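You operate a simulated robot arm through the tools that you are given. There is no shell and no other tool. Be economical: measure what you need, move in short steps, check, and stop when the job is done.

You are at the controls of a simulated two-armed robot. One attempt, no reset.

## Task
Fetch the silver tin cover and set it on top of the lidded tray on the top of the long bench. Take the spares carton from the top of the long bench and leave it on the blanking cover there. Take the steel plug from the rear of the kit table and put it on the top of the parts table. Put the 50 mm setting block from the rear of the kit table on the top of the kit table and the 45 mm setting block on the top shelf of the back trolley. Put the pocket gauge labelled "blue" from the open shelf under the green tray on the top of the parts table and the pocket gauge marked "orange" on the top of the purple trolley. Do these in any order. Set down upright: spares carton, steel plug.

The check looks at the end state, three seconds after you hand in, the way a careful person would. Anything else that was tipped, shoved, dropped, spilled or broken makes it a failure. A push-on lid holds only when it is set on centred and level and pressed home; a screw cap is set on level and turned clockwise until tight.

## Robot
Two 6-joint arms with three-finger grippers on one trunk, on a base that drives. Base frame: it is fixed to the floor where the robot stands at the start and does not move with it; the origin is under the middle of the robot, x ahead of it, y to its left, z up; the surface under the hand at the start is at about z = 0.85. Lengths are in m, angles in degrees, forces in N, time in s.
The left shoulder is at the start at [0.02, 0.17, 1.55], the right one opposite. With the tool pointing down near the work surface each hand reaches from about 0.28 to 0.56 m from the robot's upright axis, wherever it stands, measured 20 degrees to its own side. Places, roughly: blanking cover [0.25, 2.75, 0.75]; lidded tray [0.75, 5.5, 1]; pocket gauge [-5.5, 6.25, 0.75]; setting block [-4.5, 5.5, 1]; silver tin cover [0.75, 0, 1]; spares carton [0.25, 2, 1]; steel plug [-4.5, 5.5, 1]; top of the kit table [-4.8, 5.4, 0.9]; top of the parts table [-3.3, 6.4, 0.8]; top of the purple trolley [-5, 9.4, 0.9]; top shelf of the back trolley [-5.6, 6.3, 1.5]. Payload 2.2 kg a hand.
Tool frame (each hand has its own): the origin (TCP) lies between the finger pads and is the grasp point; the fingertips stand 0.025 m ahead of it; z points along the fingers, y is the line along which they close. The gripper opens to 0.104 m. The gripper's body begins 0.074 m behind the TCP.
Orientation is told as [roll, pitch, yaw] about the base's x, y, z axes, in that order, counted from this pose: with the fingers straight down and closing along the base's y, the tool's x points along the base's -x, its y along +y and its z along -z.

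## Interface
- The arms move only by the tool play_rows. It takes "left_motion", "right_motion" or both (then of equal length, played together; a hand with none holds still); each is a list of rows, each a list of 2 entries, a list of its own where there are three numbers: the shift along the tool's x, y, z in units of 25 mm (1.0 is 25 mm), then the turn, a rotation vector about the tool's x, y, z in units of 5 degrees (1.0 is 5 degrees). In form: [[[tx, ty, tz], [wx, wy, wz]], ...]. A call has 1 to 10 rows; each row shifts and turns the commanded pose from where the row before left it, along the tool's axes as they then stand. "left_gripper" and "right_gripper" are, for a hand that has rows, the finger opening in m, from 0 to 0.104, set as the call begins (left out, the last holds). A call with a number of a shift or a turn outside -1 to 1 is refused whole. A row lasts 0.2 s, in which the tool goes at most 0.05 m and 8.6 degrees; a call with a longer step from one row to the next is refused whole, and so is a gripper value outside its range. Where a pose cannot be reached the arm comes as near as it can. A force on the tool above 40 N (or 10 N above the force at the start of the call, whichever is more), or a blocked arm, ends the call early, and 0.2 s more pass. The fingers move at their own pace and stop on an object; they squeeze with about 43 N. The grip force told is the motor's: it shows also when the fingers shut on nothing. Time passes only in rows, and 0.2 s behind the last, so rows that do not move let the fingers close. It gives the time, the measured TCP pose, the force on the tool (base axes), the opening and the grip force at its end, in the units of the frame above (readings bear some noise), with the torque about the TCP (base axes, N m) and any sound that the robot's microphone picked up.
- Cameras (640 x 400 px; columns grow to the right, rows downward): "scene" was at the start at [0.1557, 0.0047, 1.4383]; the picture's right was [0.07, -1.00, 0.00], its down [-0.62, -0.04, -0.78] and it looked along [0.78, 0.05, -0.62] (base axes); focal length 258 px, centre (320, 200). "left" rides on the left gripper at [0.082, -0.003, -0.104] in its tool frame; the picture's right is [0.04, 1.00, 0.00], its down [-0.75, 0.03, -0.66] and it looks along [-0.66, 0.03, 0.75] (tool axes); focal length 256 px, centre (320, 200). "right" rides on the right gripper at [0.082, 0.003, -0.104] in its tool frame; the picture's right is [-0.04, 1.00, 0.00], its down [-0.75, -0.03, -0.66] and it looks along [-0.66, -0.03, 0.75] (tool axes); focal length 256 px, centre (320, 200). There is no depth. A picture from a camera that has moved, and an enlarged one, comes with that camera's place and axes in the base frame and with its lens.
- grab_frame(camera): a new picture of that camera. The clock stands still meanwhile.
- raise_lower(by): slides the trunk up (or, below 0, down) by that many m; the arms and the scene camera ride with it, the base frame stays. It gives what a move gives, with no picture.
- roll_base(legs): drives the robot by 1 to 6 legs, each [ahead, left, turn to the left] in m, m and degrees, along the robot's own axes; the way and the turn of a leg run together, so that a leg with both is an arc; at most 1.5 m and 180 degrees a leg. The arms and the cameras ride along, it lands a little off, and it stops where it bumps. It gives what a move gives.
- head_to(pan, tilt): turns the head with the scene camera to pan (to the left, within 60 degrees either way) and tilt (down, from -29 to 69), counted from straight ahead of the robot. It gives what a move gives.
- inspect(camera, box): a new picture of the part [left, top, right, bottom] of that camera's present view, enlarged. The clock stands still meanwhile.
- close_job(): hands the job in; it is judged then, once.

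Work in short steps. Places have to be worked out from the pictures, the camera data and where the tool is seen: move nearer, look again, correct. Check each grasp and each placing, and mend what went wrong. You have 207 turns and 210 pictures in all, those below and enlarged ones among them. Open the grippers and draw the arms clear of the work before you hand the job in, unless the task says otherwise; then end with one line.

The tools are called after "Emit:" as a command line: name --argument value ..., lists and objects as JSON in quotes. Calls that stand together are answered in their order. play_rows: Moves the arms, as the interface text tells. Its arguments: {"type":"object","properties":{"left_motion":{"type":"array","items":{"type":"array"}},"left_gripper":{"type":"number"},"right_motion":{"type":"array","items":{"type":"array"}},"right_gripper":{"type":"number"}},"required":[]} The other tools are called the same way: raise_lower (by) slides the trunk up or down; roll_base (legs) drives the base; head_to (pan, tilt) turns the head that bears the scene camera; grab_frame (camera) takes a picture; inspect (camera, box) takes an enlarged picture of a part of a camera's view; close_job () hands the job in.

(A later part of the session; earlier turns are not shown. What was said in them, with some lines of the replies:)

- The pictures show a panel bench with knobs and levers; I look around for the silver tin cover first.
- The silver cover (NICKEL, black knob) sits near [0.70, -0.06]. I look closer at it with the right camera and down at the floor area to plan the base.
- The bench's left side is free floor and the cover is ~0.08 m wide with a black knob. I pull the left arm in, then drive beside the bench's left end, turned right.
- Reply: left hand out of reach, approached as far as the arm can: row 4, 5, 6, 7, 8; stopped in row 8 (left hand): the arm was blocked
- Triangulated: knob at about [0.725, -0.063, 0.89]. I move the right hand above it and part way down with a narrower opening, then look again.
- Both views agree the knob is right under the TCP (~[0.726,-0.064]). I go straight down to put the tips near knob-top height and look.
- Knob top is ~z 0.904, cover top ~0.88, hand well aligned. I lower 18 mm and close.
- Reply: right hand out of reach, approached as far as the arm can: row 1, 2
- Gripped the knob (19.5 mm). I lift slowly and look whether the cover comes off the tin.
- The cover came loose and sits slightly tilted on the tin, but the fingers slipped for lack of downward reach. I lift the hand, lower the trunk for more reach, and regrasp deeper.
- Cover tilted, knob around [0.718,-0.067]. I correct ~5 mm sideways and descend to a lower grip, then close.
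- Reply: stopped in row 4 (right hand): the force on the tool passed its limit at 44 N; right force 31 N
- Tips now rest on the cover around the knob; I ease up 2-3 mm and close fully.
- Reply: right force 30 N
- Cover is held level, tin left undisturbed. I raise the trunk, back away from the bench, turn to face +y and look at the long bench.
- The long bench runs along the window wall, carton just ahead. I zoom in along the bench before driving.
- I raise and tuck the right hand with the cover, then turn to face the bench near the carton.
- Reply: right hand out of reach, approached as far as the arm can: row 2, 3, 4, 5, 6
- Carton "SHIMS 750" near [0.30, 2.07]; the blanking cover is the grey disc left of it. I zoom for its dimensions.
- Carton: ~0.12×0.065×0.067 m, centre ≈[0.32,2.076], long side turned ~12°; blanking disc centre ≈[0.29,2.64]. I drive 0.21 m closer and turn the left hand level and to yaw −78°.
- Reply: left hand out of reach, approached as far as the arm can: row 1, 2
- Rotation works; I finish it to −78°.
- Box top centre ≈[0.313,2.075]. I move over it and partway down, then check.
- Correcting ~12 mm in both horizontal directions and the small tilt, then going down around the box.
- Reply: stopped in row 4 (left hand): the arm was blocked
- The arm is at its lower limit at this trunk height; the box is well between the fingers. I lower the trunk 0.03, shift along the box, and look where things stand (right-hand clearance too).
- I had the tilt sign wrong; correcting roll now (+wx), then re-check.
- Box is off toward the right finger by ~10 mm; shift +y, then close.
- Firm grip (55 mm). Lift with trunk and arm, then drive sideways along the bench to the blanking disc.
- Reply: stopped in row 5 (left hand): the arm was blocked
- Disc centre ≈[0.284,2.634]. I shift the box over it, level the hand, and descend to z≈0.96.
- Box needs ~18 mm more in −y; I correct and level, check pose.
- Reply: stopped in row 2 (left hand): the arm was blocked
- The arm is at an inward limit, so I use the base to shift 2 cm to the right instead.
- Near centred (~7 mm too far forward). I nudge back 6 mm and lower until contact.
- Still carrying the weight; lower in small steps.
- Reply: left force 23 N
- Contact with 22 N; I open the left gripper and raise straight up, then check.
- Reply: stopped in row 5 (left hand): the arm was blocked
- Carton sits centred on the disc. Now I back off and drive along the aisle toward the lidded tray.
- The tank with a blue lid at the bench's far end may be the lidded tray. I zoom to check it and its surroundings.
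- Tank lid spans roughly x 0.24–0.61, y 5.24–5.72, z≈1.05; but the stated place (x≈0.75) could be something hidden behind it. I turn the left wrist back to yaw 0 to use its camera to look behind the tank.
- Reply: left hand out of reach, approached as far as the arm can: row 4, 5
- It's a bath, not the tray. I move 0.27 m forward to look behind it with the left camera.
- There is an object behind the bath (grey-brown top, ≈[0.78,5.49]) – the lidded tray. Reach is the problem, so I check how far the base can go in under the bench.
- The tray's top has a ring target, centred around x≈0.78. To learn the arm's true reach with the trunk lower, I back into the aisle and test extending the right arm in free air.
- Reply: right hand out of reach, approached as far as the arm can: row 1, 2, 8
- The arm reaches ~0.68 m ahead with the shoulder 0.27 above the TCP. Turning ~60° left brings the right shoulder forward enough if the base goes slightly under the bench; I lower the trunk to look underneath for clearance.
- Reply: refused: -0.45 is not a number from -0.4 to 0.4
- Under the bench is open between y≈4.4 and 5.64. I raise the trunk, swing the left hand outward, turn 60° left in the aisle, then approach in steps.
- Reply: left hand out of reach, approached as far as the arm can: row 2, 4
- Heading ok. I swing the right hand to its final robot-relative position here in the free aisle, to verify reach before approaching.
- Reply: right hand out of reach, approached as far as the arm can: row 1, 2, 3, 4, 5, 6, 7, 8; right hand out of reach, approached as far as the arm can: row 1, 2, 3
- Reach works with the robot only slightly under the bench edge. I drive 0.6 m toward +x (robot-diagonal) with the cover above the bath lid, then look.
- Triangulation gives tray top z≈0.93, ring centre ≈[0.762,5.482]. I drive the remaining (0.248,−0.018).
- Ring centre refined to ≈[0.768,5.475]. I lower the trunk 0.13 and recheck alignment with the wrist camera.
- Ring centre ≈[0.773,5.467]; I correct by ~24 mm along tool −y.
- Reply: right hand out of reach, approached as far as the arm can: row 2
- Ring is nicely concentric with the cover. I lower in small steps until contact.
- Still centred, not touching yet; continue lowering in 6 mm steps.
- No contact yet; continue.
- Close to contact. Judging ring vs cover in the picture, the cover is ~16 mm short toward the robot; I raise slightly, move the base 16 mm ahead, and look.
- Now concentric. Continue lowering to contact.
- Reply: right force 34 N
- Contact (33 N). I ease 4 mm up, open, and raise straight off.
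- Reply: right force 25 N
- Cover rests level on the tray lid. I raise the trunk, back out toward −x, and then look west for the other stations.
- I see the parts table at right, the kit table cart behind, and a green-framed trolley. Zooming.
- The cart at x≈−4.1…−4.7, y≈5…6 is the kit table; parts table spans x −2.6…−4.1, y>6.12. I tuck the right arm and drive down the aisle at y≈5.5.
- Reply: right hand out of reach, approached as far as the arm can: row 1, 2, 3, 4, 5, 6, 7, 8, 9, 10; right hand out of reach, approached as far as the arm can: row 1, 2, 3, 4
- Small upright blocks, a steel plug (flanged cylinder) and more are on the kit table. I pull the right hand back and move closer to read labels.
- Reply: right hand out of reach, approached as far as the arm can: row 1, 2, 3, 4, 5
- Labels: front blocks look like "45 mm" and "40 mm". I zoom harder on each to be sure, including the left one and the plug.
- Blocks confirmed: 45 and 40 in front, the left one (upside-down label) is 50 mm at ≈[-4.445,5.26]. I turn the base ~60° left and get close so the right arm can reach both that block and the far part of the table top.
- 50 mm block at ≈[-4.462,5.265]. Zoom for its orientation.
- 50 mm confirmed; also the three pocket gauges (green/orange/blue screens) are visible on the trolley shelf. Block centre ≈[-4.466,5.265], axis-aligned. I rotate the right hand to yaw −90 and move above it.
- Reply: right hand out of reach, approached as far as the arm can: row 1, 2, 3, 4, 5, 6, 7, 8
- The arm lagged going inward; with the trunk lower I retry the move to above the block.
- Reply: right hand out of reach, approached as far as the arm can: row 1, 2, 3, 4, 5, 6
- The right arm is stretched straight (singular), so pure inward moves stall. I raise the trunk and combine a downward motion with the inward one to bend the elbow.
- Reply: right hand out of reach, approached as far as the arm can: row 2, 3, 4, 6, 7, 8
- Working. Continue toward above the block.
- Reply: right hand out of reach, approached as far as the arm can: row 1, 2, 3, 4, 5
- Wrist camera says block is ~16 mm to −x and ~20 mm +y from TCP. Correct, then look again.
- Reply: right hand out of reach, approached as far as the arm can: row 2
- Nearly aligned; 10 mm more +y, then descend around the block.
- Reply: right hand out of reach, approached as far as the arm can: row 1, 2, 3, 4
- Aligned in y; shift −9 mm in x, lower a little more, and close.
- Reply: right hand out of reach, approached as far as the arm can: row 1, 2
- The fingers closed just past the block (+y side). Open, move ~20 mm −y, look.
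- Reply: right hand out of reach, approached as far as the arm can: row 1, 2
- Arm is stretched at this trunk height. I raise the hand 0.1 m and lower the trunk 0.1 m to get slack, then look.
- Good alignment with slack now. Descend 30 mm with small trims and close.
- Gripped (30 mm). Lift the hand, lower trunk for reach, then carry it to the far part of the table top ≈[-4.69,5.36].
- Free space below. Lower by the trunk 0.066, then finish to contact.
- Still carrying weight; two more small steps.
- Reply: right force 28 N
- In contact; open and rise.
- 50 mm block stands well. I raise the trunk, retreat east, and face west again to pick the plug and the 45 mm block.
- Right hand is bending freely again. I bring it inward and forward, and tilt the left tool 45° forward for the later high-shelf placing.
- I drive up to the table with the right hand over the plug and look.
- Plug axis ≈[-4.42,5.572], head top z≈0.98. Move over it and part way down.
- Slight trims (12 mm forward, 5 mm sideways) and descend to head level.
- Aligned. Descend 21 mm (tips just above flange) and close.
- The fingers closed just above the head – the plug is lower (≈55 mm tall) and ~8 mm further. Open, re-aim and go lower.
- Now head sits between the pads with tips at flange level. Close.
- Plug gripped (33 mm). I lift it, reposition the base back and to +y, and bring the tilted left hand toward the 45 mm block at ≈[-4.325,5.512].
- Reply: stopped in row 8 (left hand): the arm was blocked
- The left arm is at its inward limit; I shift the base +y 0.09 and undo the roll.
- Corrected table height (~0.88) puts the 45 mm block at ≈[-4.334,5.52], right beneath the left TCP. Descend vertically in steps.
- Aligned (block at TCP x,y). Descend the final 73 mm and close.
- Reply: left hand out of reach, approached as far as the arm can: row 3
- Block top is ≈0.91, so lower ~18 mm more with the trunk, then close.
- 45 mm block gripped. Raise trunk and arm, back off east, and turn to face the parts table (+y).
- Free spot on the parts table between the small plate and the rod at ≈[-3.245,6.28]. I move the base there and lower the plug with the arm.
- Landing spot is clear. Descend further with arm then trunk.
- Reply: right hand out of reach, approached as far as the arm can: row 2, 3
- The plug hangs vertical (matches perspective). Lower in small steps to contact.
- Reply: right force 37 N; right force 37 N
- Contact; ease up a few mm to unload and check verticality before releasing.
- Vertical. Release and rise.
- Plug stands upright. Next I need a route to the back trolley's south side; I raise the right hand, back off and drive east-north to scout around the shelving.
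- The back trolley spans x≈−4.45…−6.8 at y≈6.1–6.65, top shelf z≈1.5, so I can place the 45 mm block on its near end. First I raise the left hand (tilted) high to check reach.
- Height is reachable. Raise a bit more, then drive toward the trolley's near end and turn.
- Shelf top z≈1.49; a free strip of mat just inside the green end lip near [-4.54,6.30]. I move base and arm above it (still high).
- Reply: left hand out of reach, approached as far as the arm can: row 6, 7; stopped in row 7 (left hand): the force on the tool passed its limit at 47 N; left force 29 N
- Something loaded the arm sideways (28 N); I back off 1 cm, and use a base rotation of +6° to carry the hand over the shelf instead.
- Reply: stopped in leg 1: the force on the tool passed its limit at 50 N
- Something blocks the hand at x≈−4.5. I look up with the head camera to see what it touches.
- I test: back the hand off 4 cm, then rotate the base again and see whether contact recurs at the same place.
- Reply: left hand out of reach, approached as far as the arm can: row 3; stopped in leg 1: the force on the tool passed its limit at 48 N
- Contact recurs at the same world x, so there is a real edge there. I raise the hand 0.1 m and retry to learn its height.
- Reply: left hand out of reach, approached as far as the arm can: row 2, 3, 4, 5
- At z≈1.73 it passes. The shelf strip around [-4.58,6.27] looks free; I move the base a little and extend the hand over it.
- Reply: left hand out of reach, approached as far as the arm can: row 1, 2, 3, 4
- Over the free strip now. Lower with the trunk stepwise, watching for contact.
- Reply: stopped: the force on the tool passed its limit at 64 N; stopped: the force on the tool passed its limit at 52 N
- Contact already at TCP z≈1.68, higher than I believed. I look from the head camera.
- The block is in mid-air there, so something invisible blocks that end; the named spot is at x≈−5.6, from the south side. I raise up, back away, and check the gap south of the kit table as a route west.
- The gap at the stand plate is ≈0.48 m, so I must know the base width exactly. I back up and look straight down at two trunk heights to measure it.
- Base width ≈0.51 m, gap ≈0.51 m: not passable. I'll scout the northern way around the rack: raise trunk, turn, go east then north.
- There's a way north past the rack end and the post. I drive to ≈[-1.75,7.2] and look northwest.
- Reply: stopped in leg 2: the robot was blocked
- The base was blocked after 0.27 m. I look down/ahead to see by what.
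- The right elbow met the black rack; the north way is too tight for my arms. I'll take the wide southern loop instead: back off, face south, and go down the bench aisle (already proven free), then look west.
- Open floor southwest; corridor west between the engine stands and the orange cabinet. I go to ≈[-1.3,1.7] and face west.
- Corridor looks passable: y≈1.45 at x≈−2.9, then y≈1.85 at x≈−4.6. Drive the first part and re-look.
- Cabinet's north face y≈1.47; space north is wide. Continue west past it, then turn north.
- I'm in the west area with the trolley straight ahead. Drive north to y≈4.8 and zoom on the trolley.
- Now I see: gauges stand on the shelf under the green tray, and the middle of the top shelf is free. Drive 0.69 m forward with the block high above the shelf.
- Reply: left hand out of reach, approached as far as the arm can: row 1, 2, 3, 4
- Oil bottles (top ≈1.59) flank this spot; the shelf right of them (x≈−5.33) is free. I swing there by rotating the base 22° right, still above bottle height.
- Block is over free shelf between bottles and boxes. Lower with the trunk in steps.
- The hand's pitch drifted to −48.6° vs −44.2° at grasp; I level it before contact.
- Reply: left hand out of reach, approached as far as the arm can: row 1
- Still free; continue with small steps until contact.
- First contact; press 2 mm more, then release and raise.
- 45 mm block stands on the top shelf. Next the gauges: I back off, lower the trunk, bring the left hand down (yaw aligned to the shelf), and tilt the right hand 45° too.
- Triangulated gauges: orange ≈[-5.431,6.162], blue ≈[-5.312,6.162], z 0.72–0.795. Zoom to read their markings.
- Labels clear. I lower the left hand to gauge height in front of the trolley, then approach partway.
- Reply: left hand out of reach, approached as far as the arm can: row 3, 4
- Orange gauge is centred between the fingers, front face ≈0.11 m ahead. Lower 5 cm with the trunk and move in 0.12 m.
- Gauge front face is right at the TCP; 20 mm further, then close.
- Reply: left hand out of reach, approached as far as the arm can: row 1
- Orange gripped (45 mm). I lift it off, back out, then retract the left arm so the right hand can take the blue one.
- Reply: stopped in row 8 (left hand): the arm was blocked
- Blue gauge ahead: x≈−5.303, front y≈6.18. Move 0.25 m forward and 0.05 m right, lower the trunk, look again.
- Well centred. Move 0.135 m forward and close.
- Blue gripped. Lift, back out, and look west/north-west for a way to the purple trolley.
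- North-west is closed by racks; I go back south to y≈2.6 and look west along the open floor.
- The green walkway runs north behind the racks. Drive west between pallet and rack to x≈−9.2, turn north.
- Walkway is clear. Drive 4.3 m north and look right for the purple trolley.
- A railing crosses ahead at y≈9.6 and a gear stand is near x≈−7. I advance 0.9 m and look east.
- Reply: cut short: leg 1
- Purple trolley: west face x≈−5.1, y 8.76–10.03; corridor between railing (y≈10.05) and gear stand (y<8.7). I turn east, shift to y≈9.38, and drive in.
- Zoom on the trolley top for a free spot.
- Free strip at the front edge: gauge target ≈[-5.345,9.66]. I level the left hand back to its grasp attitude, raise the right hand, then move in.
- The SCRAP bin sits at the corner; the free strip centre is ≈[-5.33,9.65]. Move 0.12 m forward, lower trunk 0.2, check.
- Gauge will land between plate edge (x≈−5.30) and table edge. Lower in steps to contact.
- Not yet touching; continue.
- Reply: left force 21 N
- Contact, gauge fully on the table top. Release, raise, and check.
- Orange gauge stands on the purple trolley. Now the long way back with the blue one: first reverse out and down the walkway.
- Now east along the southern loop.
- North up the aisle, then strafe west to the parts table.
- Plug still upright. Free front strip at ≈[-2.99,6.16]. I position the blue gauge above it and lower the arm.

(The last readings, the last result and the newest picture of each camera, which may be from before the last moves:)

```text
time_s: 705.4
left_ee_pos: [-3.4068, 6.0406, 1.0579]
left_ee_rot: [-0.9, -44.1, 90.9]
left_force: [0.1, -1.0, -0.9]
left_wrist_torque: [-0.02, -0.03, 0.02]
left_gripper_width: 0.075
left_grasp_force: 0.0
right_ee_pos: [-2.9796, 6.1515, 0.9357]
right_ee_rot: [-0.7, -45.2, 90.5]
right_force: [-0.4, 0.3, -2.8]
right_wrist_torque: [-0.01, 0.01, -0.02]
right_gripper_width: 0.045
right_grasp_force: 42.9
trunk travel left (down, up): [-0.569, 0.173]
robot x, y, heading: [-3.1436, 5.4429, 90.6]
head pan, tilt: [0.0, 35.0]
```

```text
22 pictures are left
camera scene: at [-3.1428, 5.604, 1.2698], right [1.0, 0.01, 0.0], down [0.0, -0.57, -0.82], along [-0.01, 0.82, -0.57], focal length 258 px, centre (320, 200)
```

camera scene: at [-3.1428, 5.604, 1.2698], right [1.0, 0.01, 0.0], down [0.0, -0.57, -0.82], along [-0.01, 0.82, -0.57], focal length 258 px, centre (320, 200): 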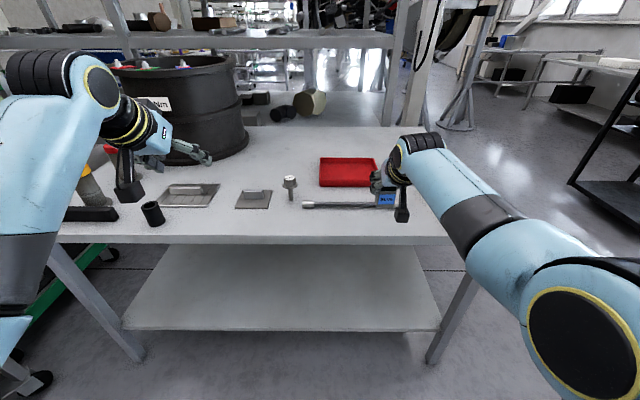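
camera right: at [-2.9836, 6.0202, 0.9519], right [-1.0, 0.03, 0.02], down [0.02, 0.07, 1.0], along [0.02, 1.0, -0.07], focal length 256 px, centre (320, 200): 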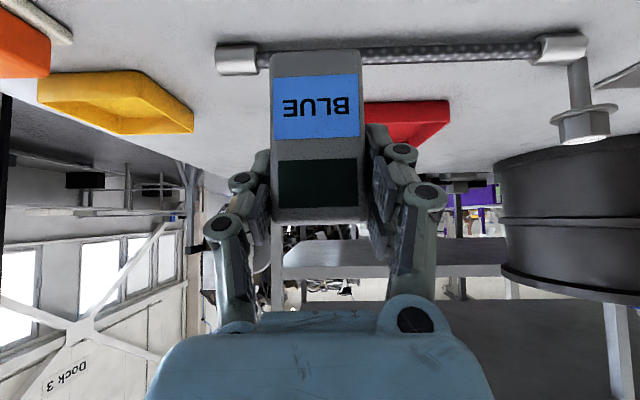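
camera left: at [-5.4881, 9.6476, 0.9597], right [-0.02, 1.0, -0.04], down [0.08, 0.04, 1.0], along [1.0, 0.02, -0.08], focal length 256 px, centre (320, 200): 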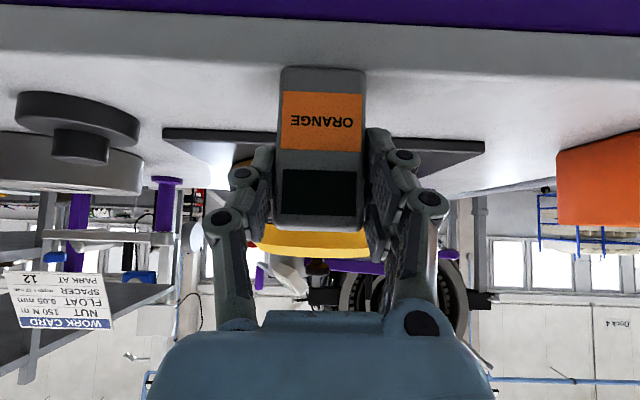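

Gauge will clear the rod by ~2–3 cm; I shift 1.8 cm back for more margin, then lower stepwise.

Emit:
roll_base --legs '[[-0.018, 0, 0]]'

Emit:
raise_lower --by -0.045

Emit:
raise_lower --by -0.006

Emit:
raise_lower --by -0.005

Emit:
grab_frame --camera "right"

```text
time_s: 706.2
left_ee_pos: [-3.4056, 6.0206, 1.0588]
left_ee_rot: [-0.8, -44.0, 90.9]
left_force: [-0.1, -1.1, 0.5]
left_wrist_torque: [0.02, 0.0, -0.01]
left_gripper_width: 0.0749
left_grasp_force: 0.0
right_ee_pos: [-2.98, 6.1344, 0.9365]
right_ee_rot: [-0.7, -45.2, 90.7]
right_force: [-0.1, 1.0, -2.0]
right_wrist_torque: [0.01, -0.01, -0.01]
right_gripper_width: 0.045
right_grasp_force: 42.7
trunk travel left (down, up): [-0.569, 0.173]
robot x, y, heading: [-3.1427, 5.4272, 90.6]
head pan, tilt: [0.0, 35.0]
```

```text
time_s: 707.0
left_ee_pos: [-3.4052, 6.0226, 1.0131]
left_ee_rot: [-0.7, -43.9, 90.9]
left_force: [-0.1, -0.6, -0.1]
left_wrist_torque: [0.0, 0.0, 0.01]
left_gripper_width: 0.075
left_grasp_force: 0.1
right_ee_pos: [-2.9792, 6.1342, 0.8912]
right_ee_rot: [-0.7, -45.2, 90.6]
right_force: [-0.6, -0.7, -1.7]
right_wrist_torque: [0.0, -0.03, -0.02]
right_gripper_width: 0.045
right_grasp_force: 43.1
trunk travel left (down, up): [-0.524, 0.218]
robot x, y, heading: [-3.1394, 5.4262, 90.5]
head pan, tilt: [0.0, 35.0]
```

```text
time_s: 707.6
left_ee_pos: [-3.4052, 6.0223, 1.0071]
left_ee_rot: [-0.8, -44.0, 91.0]
left_force: [0.2, -0.1, 0.3]
left_wrist_torque: [0.01, 0.03, 0.02]
left_gripper_width: 0.075
left_grasp_force: 0.1
right_ee_pos: [-2.9802, 6.1334, 0.8846]
right_ee_rot: [-0.7, -45.2, 90.6]
right_force: [0.1, 0.1, -1.8]
right_wrist_torque: [0.0, 0.02, -0.01]
right_gripper_width: 0.0452
right_grasp_force: 43.3
trunk travel left (down, up): [-0.518, 0.224]
robot x, y, heading: [-3.1405, 5.4261, 90.5]
head pan, tilt: [0.0, 35.0]
```

```text
time_s: 708.1
left_ee_pos: [-3.4067, 6.0211, 1.002]
left_ee_rot: [-0.9, -43.9, 90.9]
left_force: [0.3, 0.3, -0.5]
left_wrist_torque: [0.01, 0.0, -0.02]
left_gripper_width: 0.075
left_grasp_force: 0.1
right_ee_pos: [-2.9799, 6.1342, 0.8799]
right_ee_rot: [-0.7, -45.3, 90.7]
right_force: [0.5, -0.7, -2.3]
right_wrist_torque: [-0.02, 0.05, 0.07]
right_gripper_width: 0.0451
right_grasp_force: 43.0
trunk travel left (down, up): [-0.513, 0.229]
robot x, y, heading: [-3.1409, 5.4258, 90.6]
head pan, tilt: [0.0, 35.0]
```

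```text
21 pictures are left
camera right: at [-2.9835, 6.0023, 0.8957], right [-1.0, 0.03, 0.02], down [0.02, 0.07, 1.0], along [0.02, 1.0, -0.07], focal length 256 px, centre (320, 200)
```

right: 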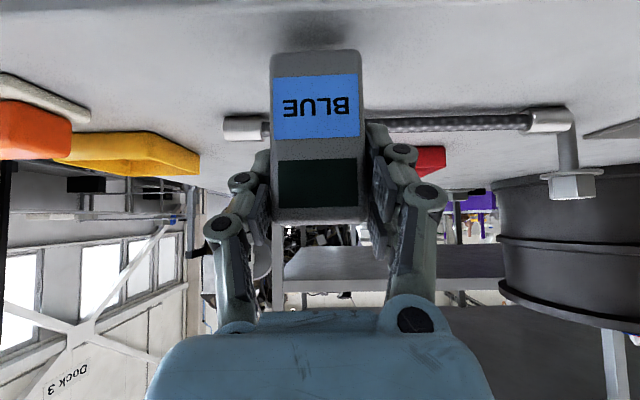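

Good margins. Continue to contact.

Emit:
raise_lower --by -0.006

Emit:
raise_lower --by -0.005

Emit:
raise_lower --by -0.004

```text
time_s: 708.7
left_ee_pos: [-3.4068, 6.0234, 0.9966]
left_ee_rot: [-0.8, -44.0, 90.9]
left_force: [-0.6, -0.4, 0.4]
left_wrist_torque: [0.03, 0.01, 0.01]
left_gripper_width: 0.075
left_grasp_force: 0.0
right_ee_pos: [-2.9793, 6.1346, 0.8739]
right_ee_rot: [-0.7, -45.3, 90.7]
right_force: [0.5, 0.2, -2.5]
right_wrist_torque: [-0.01, -0.01, 0.0]
right_gripper_width: 0.0454
right_grasp_force: 43.3
trunk travel left (down, up): [-0.507, 0.235]
robot x, y, heading: [-3.1387, 5.4282, 90.2]
head pan, tilt: [0.0, 35.0]
```

```text
time_s: 709.2
left_ee_pos: [-3.4059, 6.0219, 0.9908]
left_ee_rot: [-0.8, -44.0, 90.9]
left_force: [-0.5, 0.5, -0.1]
left_wrist_torque: [0.01, -0.02, 0.01]
left_gripper_width: 0.0748
left_grasp_force: 0.0
right_ee_pos: [-2.9804, 6.1338, 0.8692]
right_ee_rot: [-0.7, -45.2, 90.6]
right_force: [-0.3, -0.1, -2.2]
right_wrist_torque: [0.01, -0.01, 0.02]
right_gripper_width: 0.045
right_grasp_force: 42.9
trunk travel left (down, up): [-0.502, 0.24]
robot x, y, heading: [-3.1396, 5.4293, 90.3]
head pan, tilt: [0.0, 35.0]
```

```text
time_s: 709.8
left_ee_pos: [-3.4064, 6.0219, 0.9872]
left_ee_rot: [-0.8, -43.9, 90.8]
left_force: [0.6, 0.0, -0.4]
left_wrist_torque: [0.03, 0.02, -0.02]
left_gripper_width: 0.0752
left_grasp_force: 0.0
right_ee_pos: [-2.98, 6.135, 0.8657]
right_ee_rot: [-0.7, -45.3, 90.6]
right_force: [0.3, -0.1, 3.9]
right_wrist_torque: [-0.03, 0.06, -0.03]
right_gripper_width: 0.0448
right_grasp_force: 43.5
trunk travel left (down, up): [-0.498, 0.244]
robot x, y, heading: [-3.1432, 5.4275, 90.4]
head pan, tilt: [0.0, 35.0]
```

Contact just made; 2 mm more, release, rise, and check.

Emit:
raise_lower --by -0.002

Emit:
play_rows --right_motion '[[[0, 0, 0], [0, 0, 0]], [[0, 0, 0], [0, 0, 0]], [[0, 0, 0], [0, 0, 0]]]' --right_gripper 0.08

Emit:
raise_lower --by 0.24

Emit:
roll_base --legs '[[-0.35, 0, 0]]'

Emit:
grab_frame --camera "scene"

```text
time_s: 710.3
left_ee_pos: [-3.4054, 6.0213, 0.9855]
left_ee_rot: [-0.8, -44.1, 90.8]
left_force: [0.3, 0.5, 0.1]
left_wrist_torque: [-0.02, -0.04, 0.0]
left_gripper_width: 0.0749
left_grasp_force: 0.1
right_ee_pos: [-2.9805, 6.1333, 0.8652]
right_ee_rot: [-0.8, -45.4, 90.6]
right_force: [2.0, 0.2, 14.0]
right_wrist_torque: [-0.26, 0.24, -0.01]
right_gripper_width: 0.0451
right_grasp_force: 42.8
trunk travel left (down, up): [-0.496, 0.246]
robot x, y, heading: [-3.1413, 5.4291, 90.5]
head pan, tilt: [0.0, 35.0]
```

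```text
time_s: 711.1
left_ee_pos: [-3.4064, 6.022, 0.985]
left_ee_rot: [-0.8, -44.0, 90.9]
left_force: [-0.4, 0.1, -0.2]
left_wrist_torque: [-0.01, -0.01, 0.02]
left_gripper_width: 0.0749
left_grasp_force: 0.1
right_ee_pos: [-2.9798, 6.1339, 0.8632]
right_ee_rot: [-0.7, -45.1, 90.7]
right_force: [-0.1, 0.4, 0.7]
right_wrist_torque: [-0.01, 0.0, 0.0]
right_gripper_width: 0.0798
right_grasp_force: 0.1
trunk travel left (down, up): [-0.496, 0.246]
robot x, y, heading: [-3.142, 5.4309, 90.6]
head pan, tilt: [0.0, 35.0]
```

```text
time_s: 713.6
left_ee_pos: [-3.4065, 6.0222, 1.2247]
left_ee_rot: [-0.8, -44.0, 90.9]
left_force: [-0.1, -0.1, -0.5]
left_wrist_torque: [0.0, -0.02, 0.0]
left_gripper_width: 0.075
left_grasp_force: 0.0
right_ee_pos: [-2.9794, 6.1336, 1.1035]
right_ee_rot: [-0.7, -45.1, 90.7]
right_force: [-0.2, -0.7, 0.0]
right_wrist_torque: [0.01, -0.02, 0.0]
right_gripper_width: 0.0802
right_grasp_force: 0.0
trunk travel left (down, up): [-0.736, 0.006]
robot x, y, heading: [-3.1393, 5.4279, 90.5]
head pan, tilt: [0.0, 35.0]
```

```text
time_s: 715.3
left_ee_pos: [-3.4178, 5.798, 1.228]
left_ee_rot: [-0.9, -44.3, 91.9]
left_force: [-1.0, -0.7, 0.8]
left_wrist_torque: [0.05, -0.01, -0.01]
left_gripper_width: 0.075
left_grasp_force: 0.0
right_ee_pos: [-2.9904, 5.9177, 1.1051]
right_ee_rot: [-1.2, -45.3, 91.7]
right_force: [0.4, -0.9, 1.6]
right_wrist_torque: [0.03, -0.02, -0.03]
right_gripper_width: 0.0803
right_grasp_force: 0.4
trunk travel left (down, up): [-0.736, 0.006]
robot x, y, heading: [-3.1404, 5.2143, 91.4]
head pan, tilt: [0.0, 35.0]
stopped in leg 1: the robot was blocked; the commanded pose is now the measured one
```

```text
20 pictures are left
camera scene: at [-3.1478, 5.3653, 1.4383], right [1.0, 0.02, 0.0], down [0.01, -0.57, -0.82], along [-0.02, 0.82, -0.57], focal length 258 px, centre (320, 200)
```

scene: 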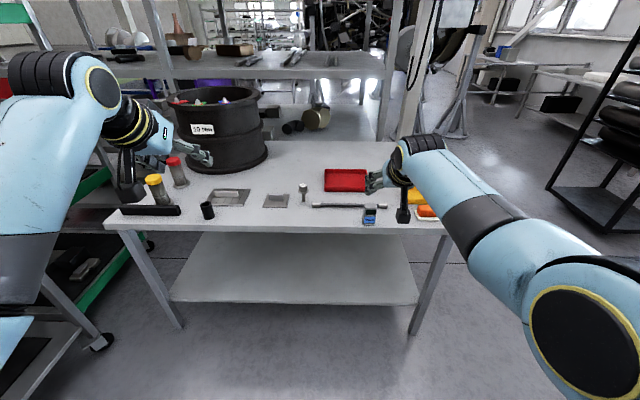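

The blue gauge stands; the base just touched the engine stand behind, so I ease forward 4 cm and take a final look at the table.

Emit:
roll_base --legs '[[0.04, 0, 0]]'

Emit:
inspect --camera "scene" --box '[200, 150, 460, 250]'

```text
time_s: 716.2
left_ee_pos: [-3.4177, 5.8449, 1.2252]
left_ee_rot: [-0.9, -44.1, 91.9]
left_force: [-1.0, 0.7, -0.1]
left_wrist_torque: [0.03, 0.03, 0.0]
left_gripper_width: 0.0749
left_grasp_force: 0.1
right_ee_pos: [-2.9903, 5.9631, 1.101]
right_ee_rot: [-1.1, -44.9, 91.7]
right_force: [-0.8, -0.2, -0.2]
right_wrist_torque: [0.03, 0.03, 0.01]
right_gripper_width: 0.0802
right_grasp_force: 0.1
trunk travel left (down, up): [-0.736, 0.006]
robot x, y, heading: [-3.1437, 5.2579, 91.2]
head pan, tilt: [0.0, 35.0]
```

```text
2.46 times, centred on (330, 200) of scene
camera zoom: at [-3.1482, 5.4131, 1.4373], right [1.0, 0.02, 0.0], down [0.01, -0.57, -0.82], along [-0.02, 0.82, -0.57], focal length 636 px, centre (295, 200)
```

zoom: 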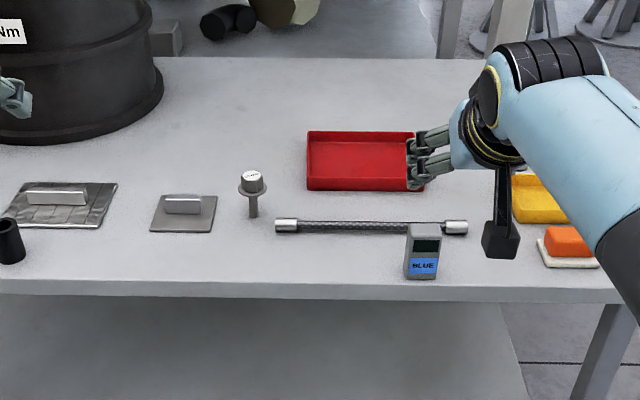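

The plug and the blue gauge stand upright on the parts table, the other pieces are placed, the grippers are open and the arms are clear. I hand the job in.

Emit:
close_job

```text
The job is handed in.
```

All seven items are set where the task asked and the job is handed in, but the robot bumped into things twice while driving: near the black rack by the north passage, and the engine stand behind the parts table. I did not check whether either one moved.
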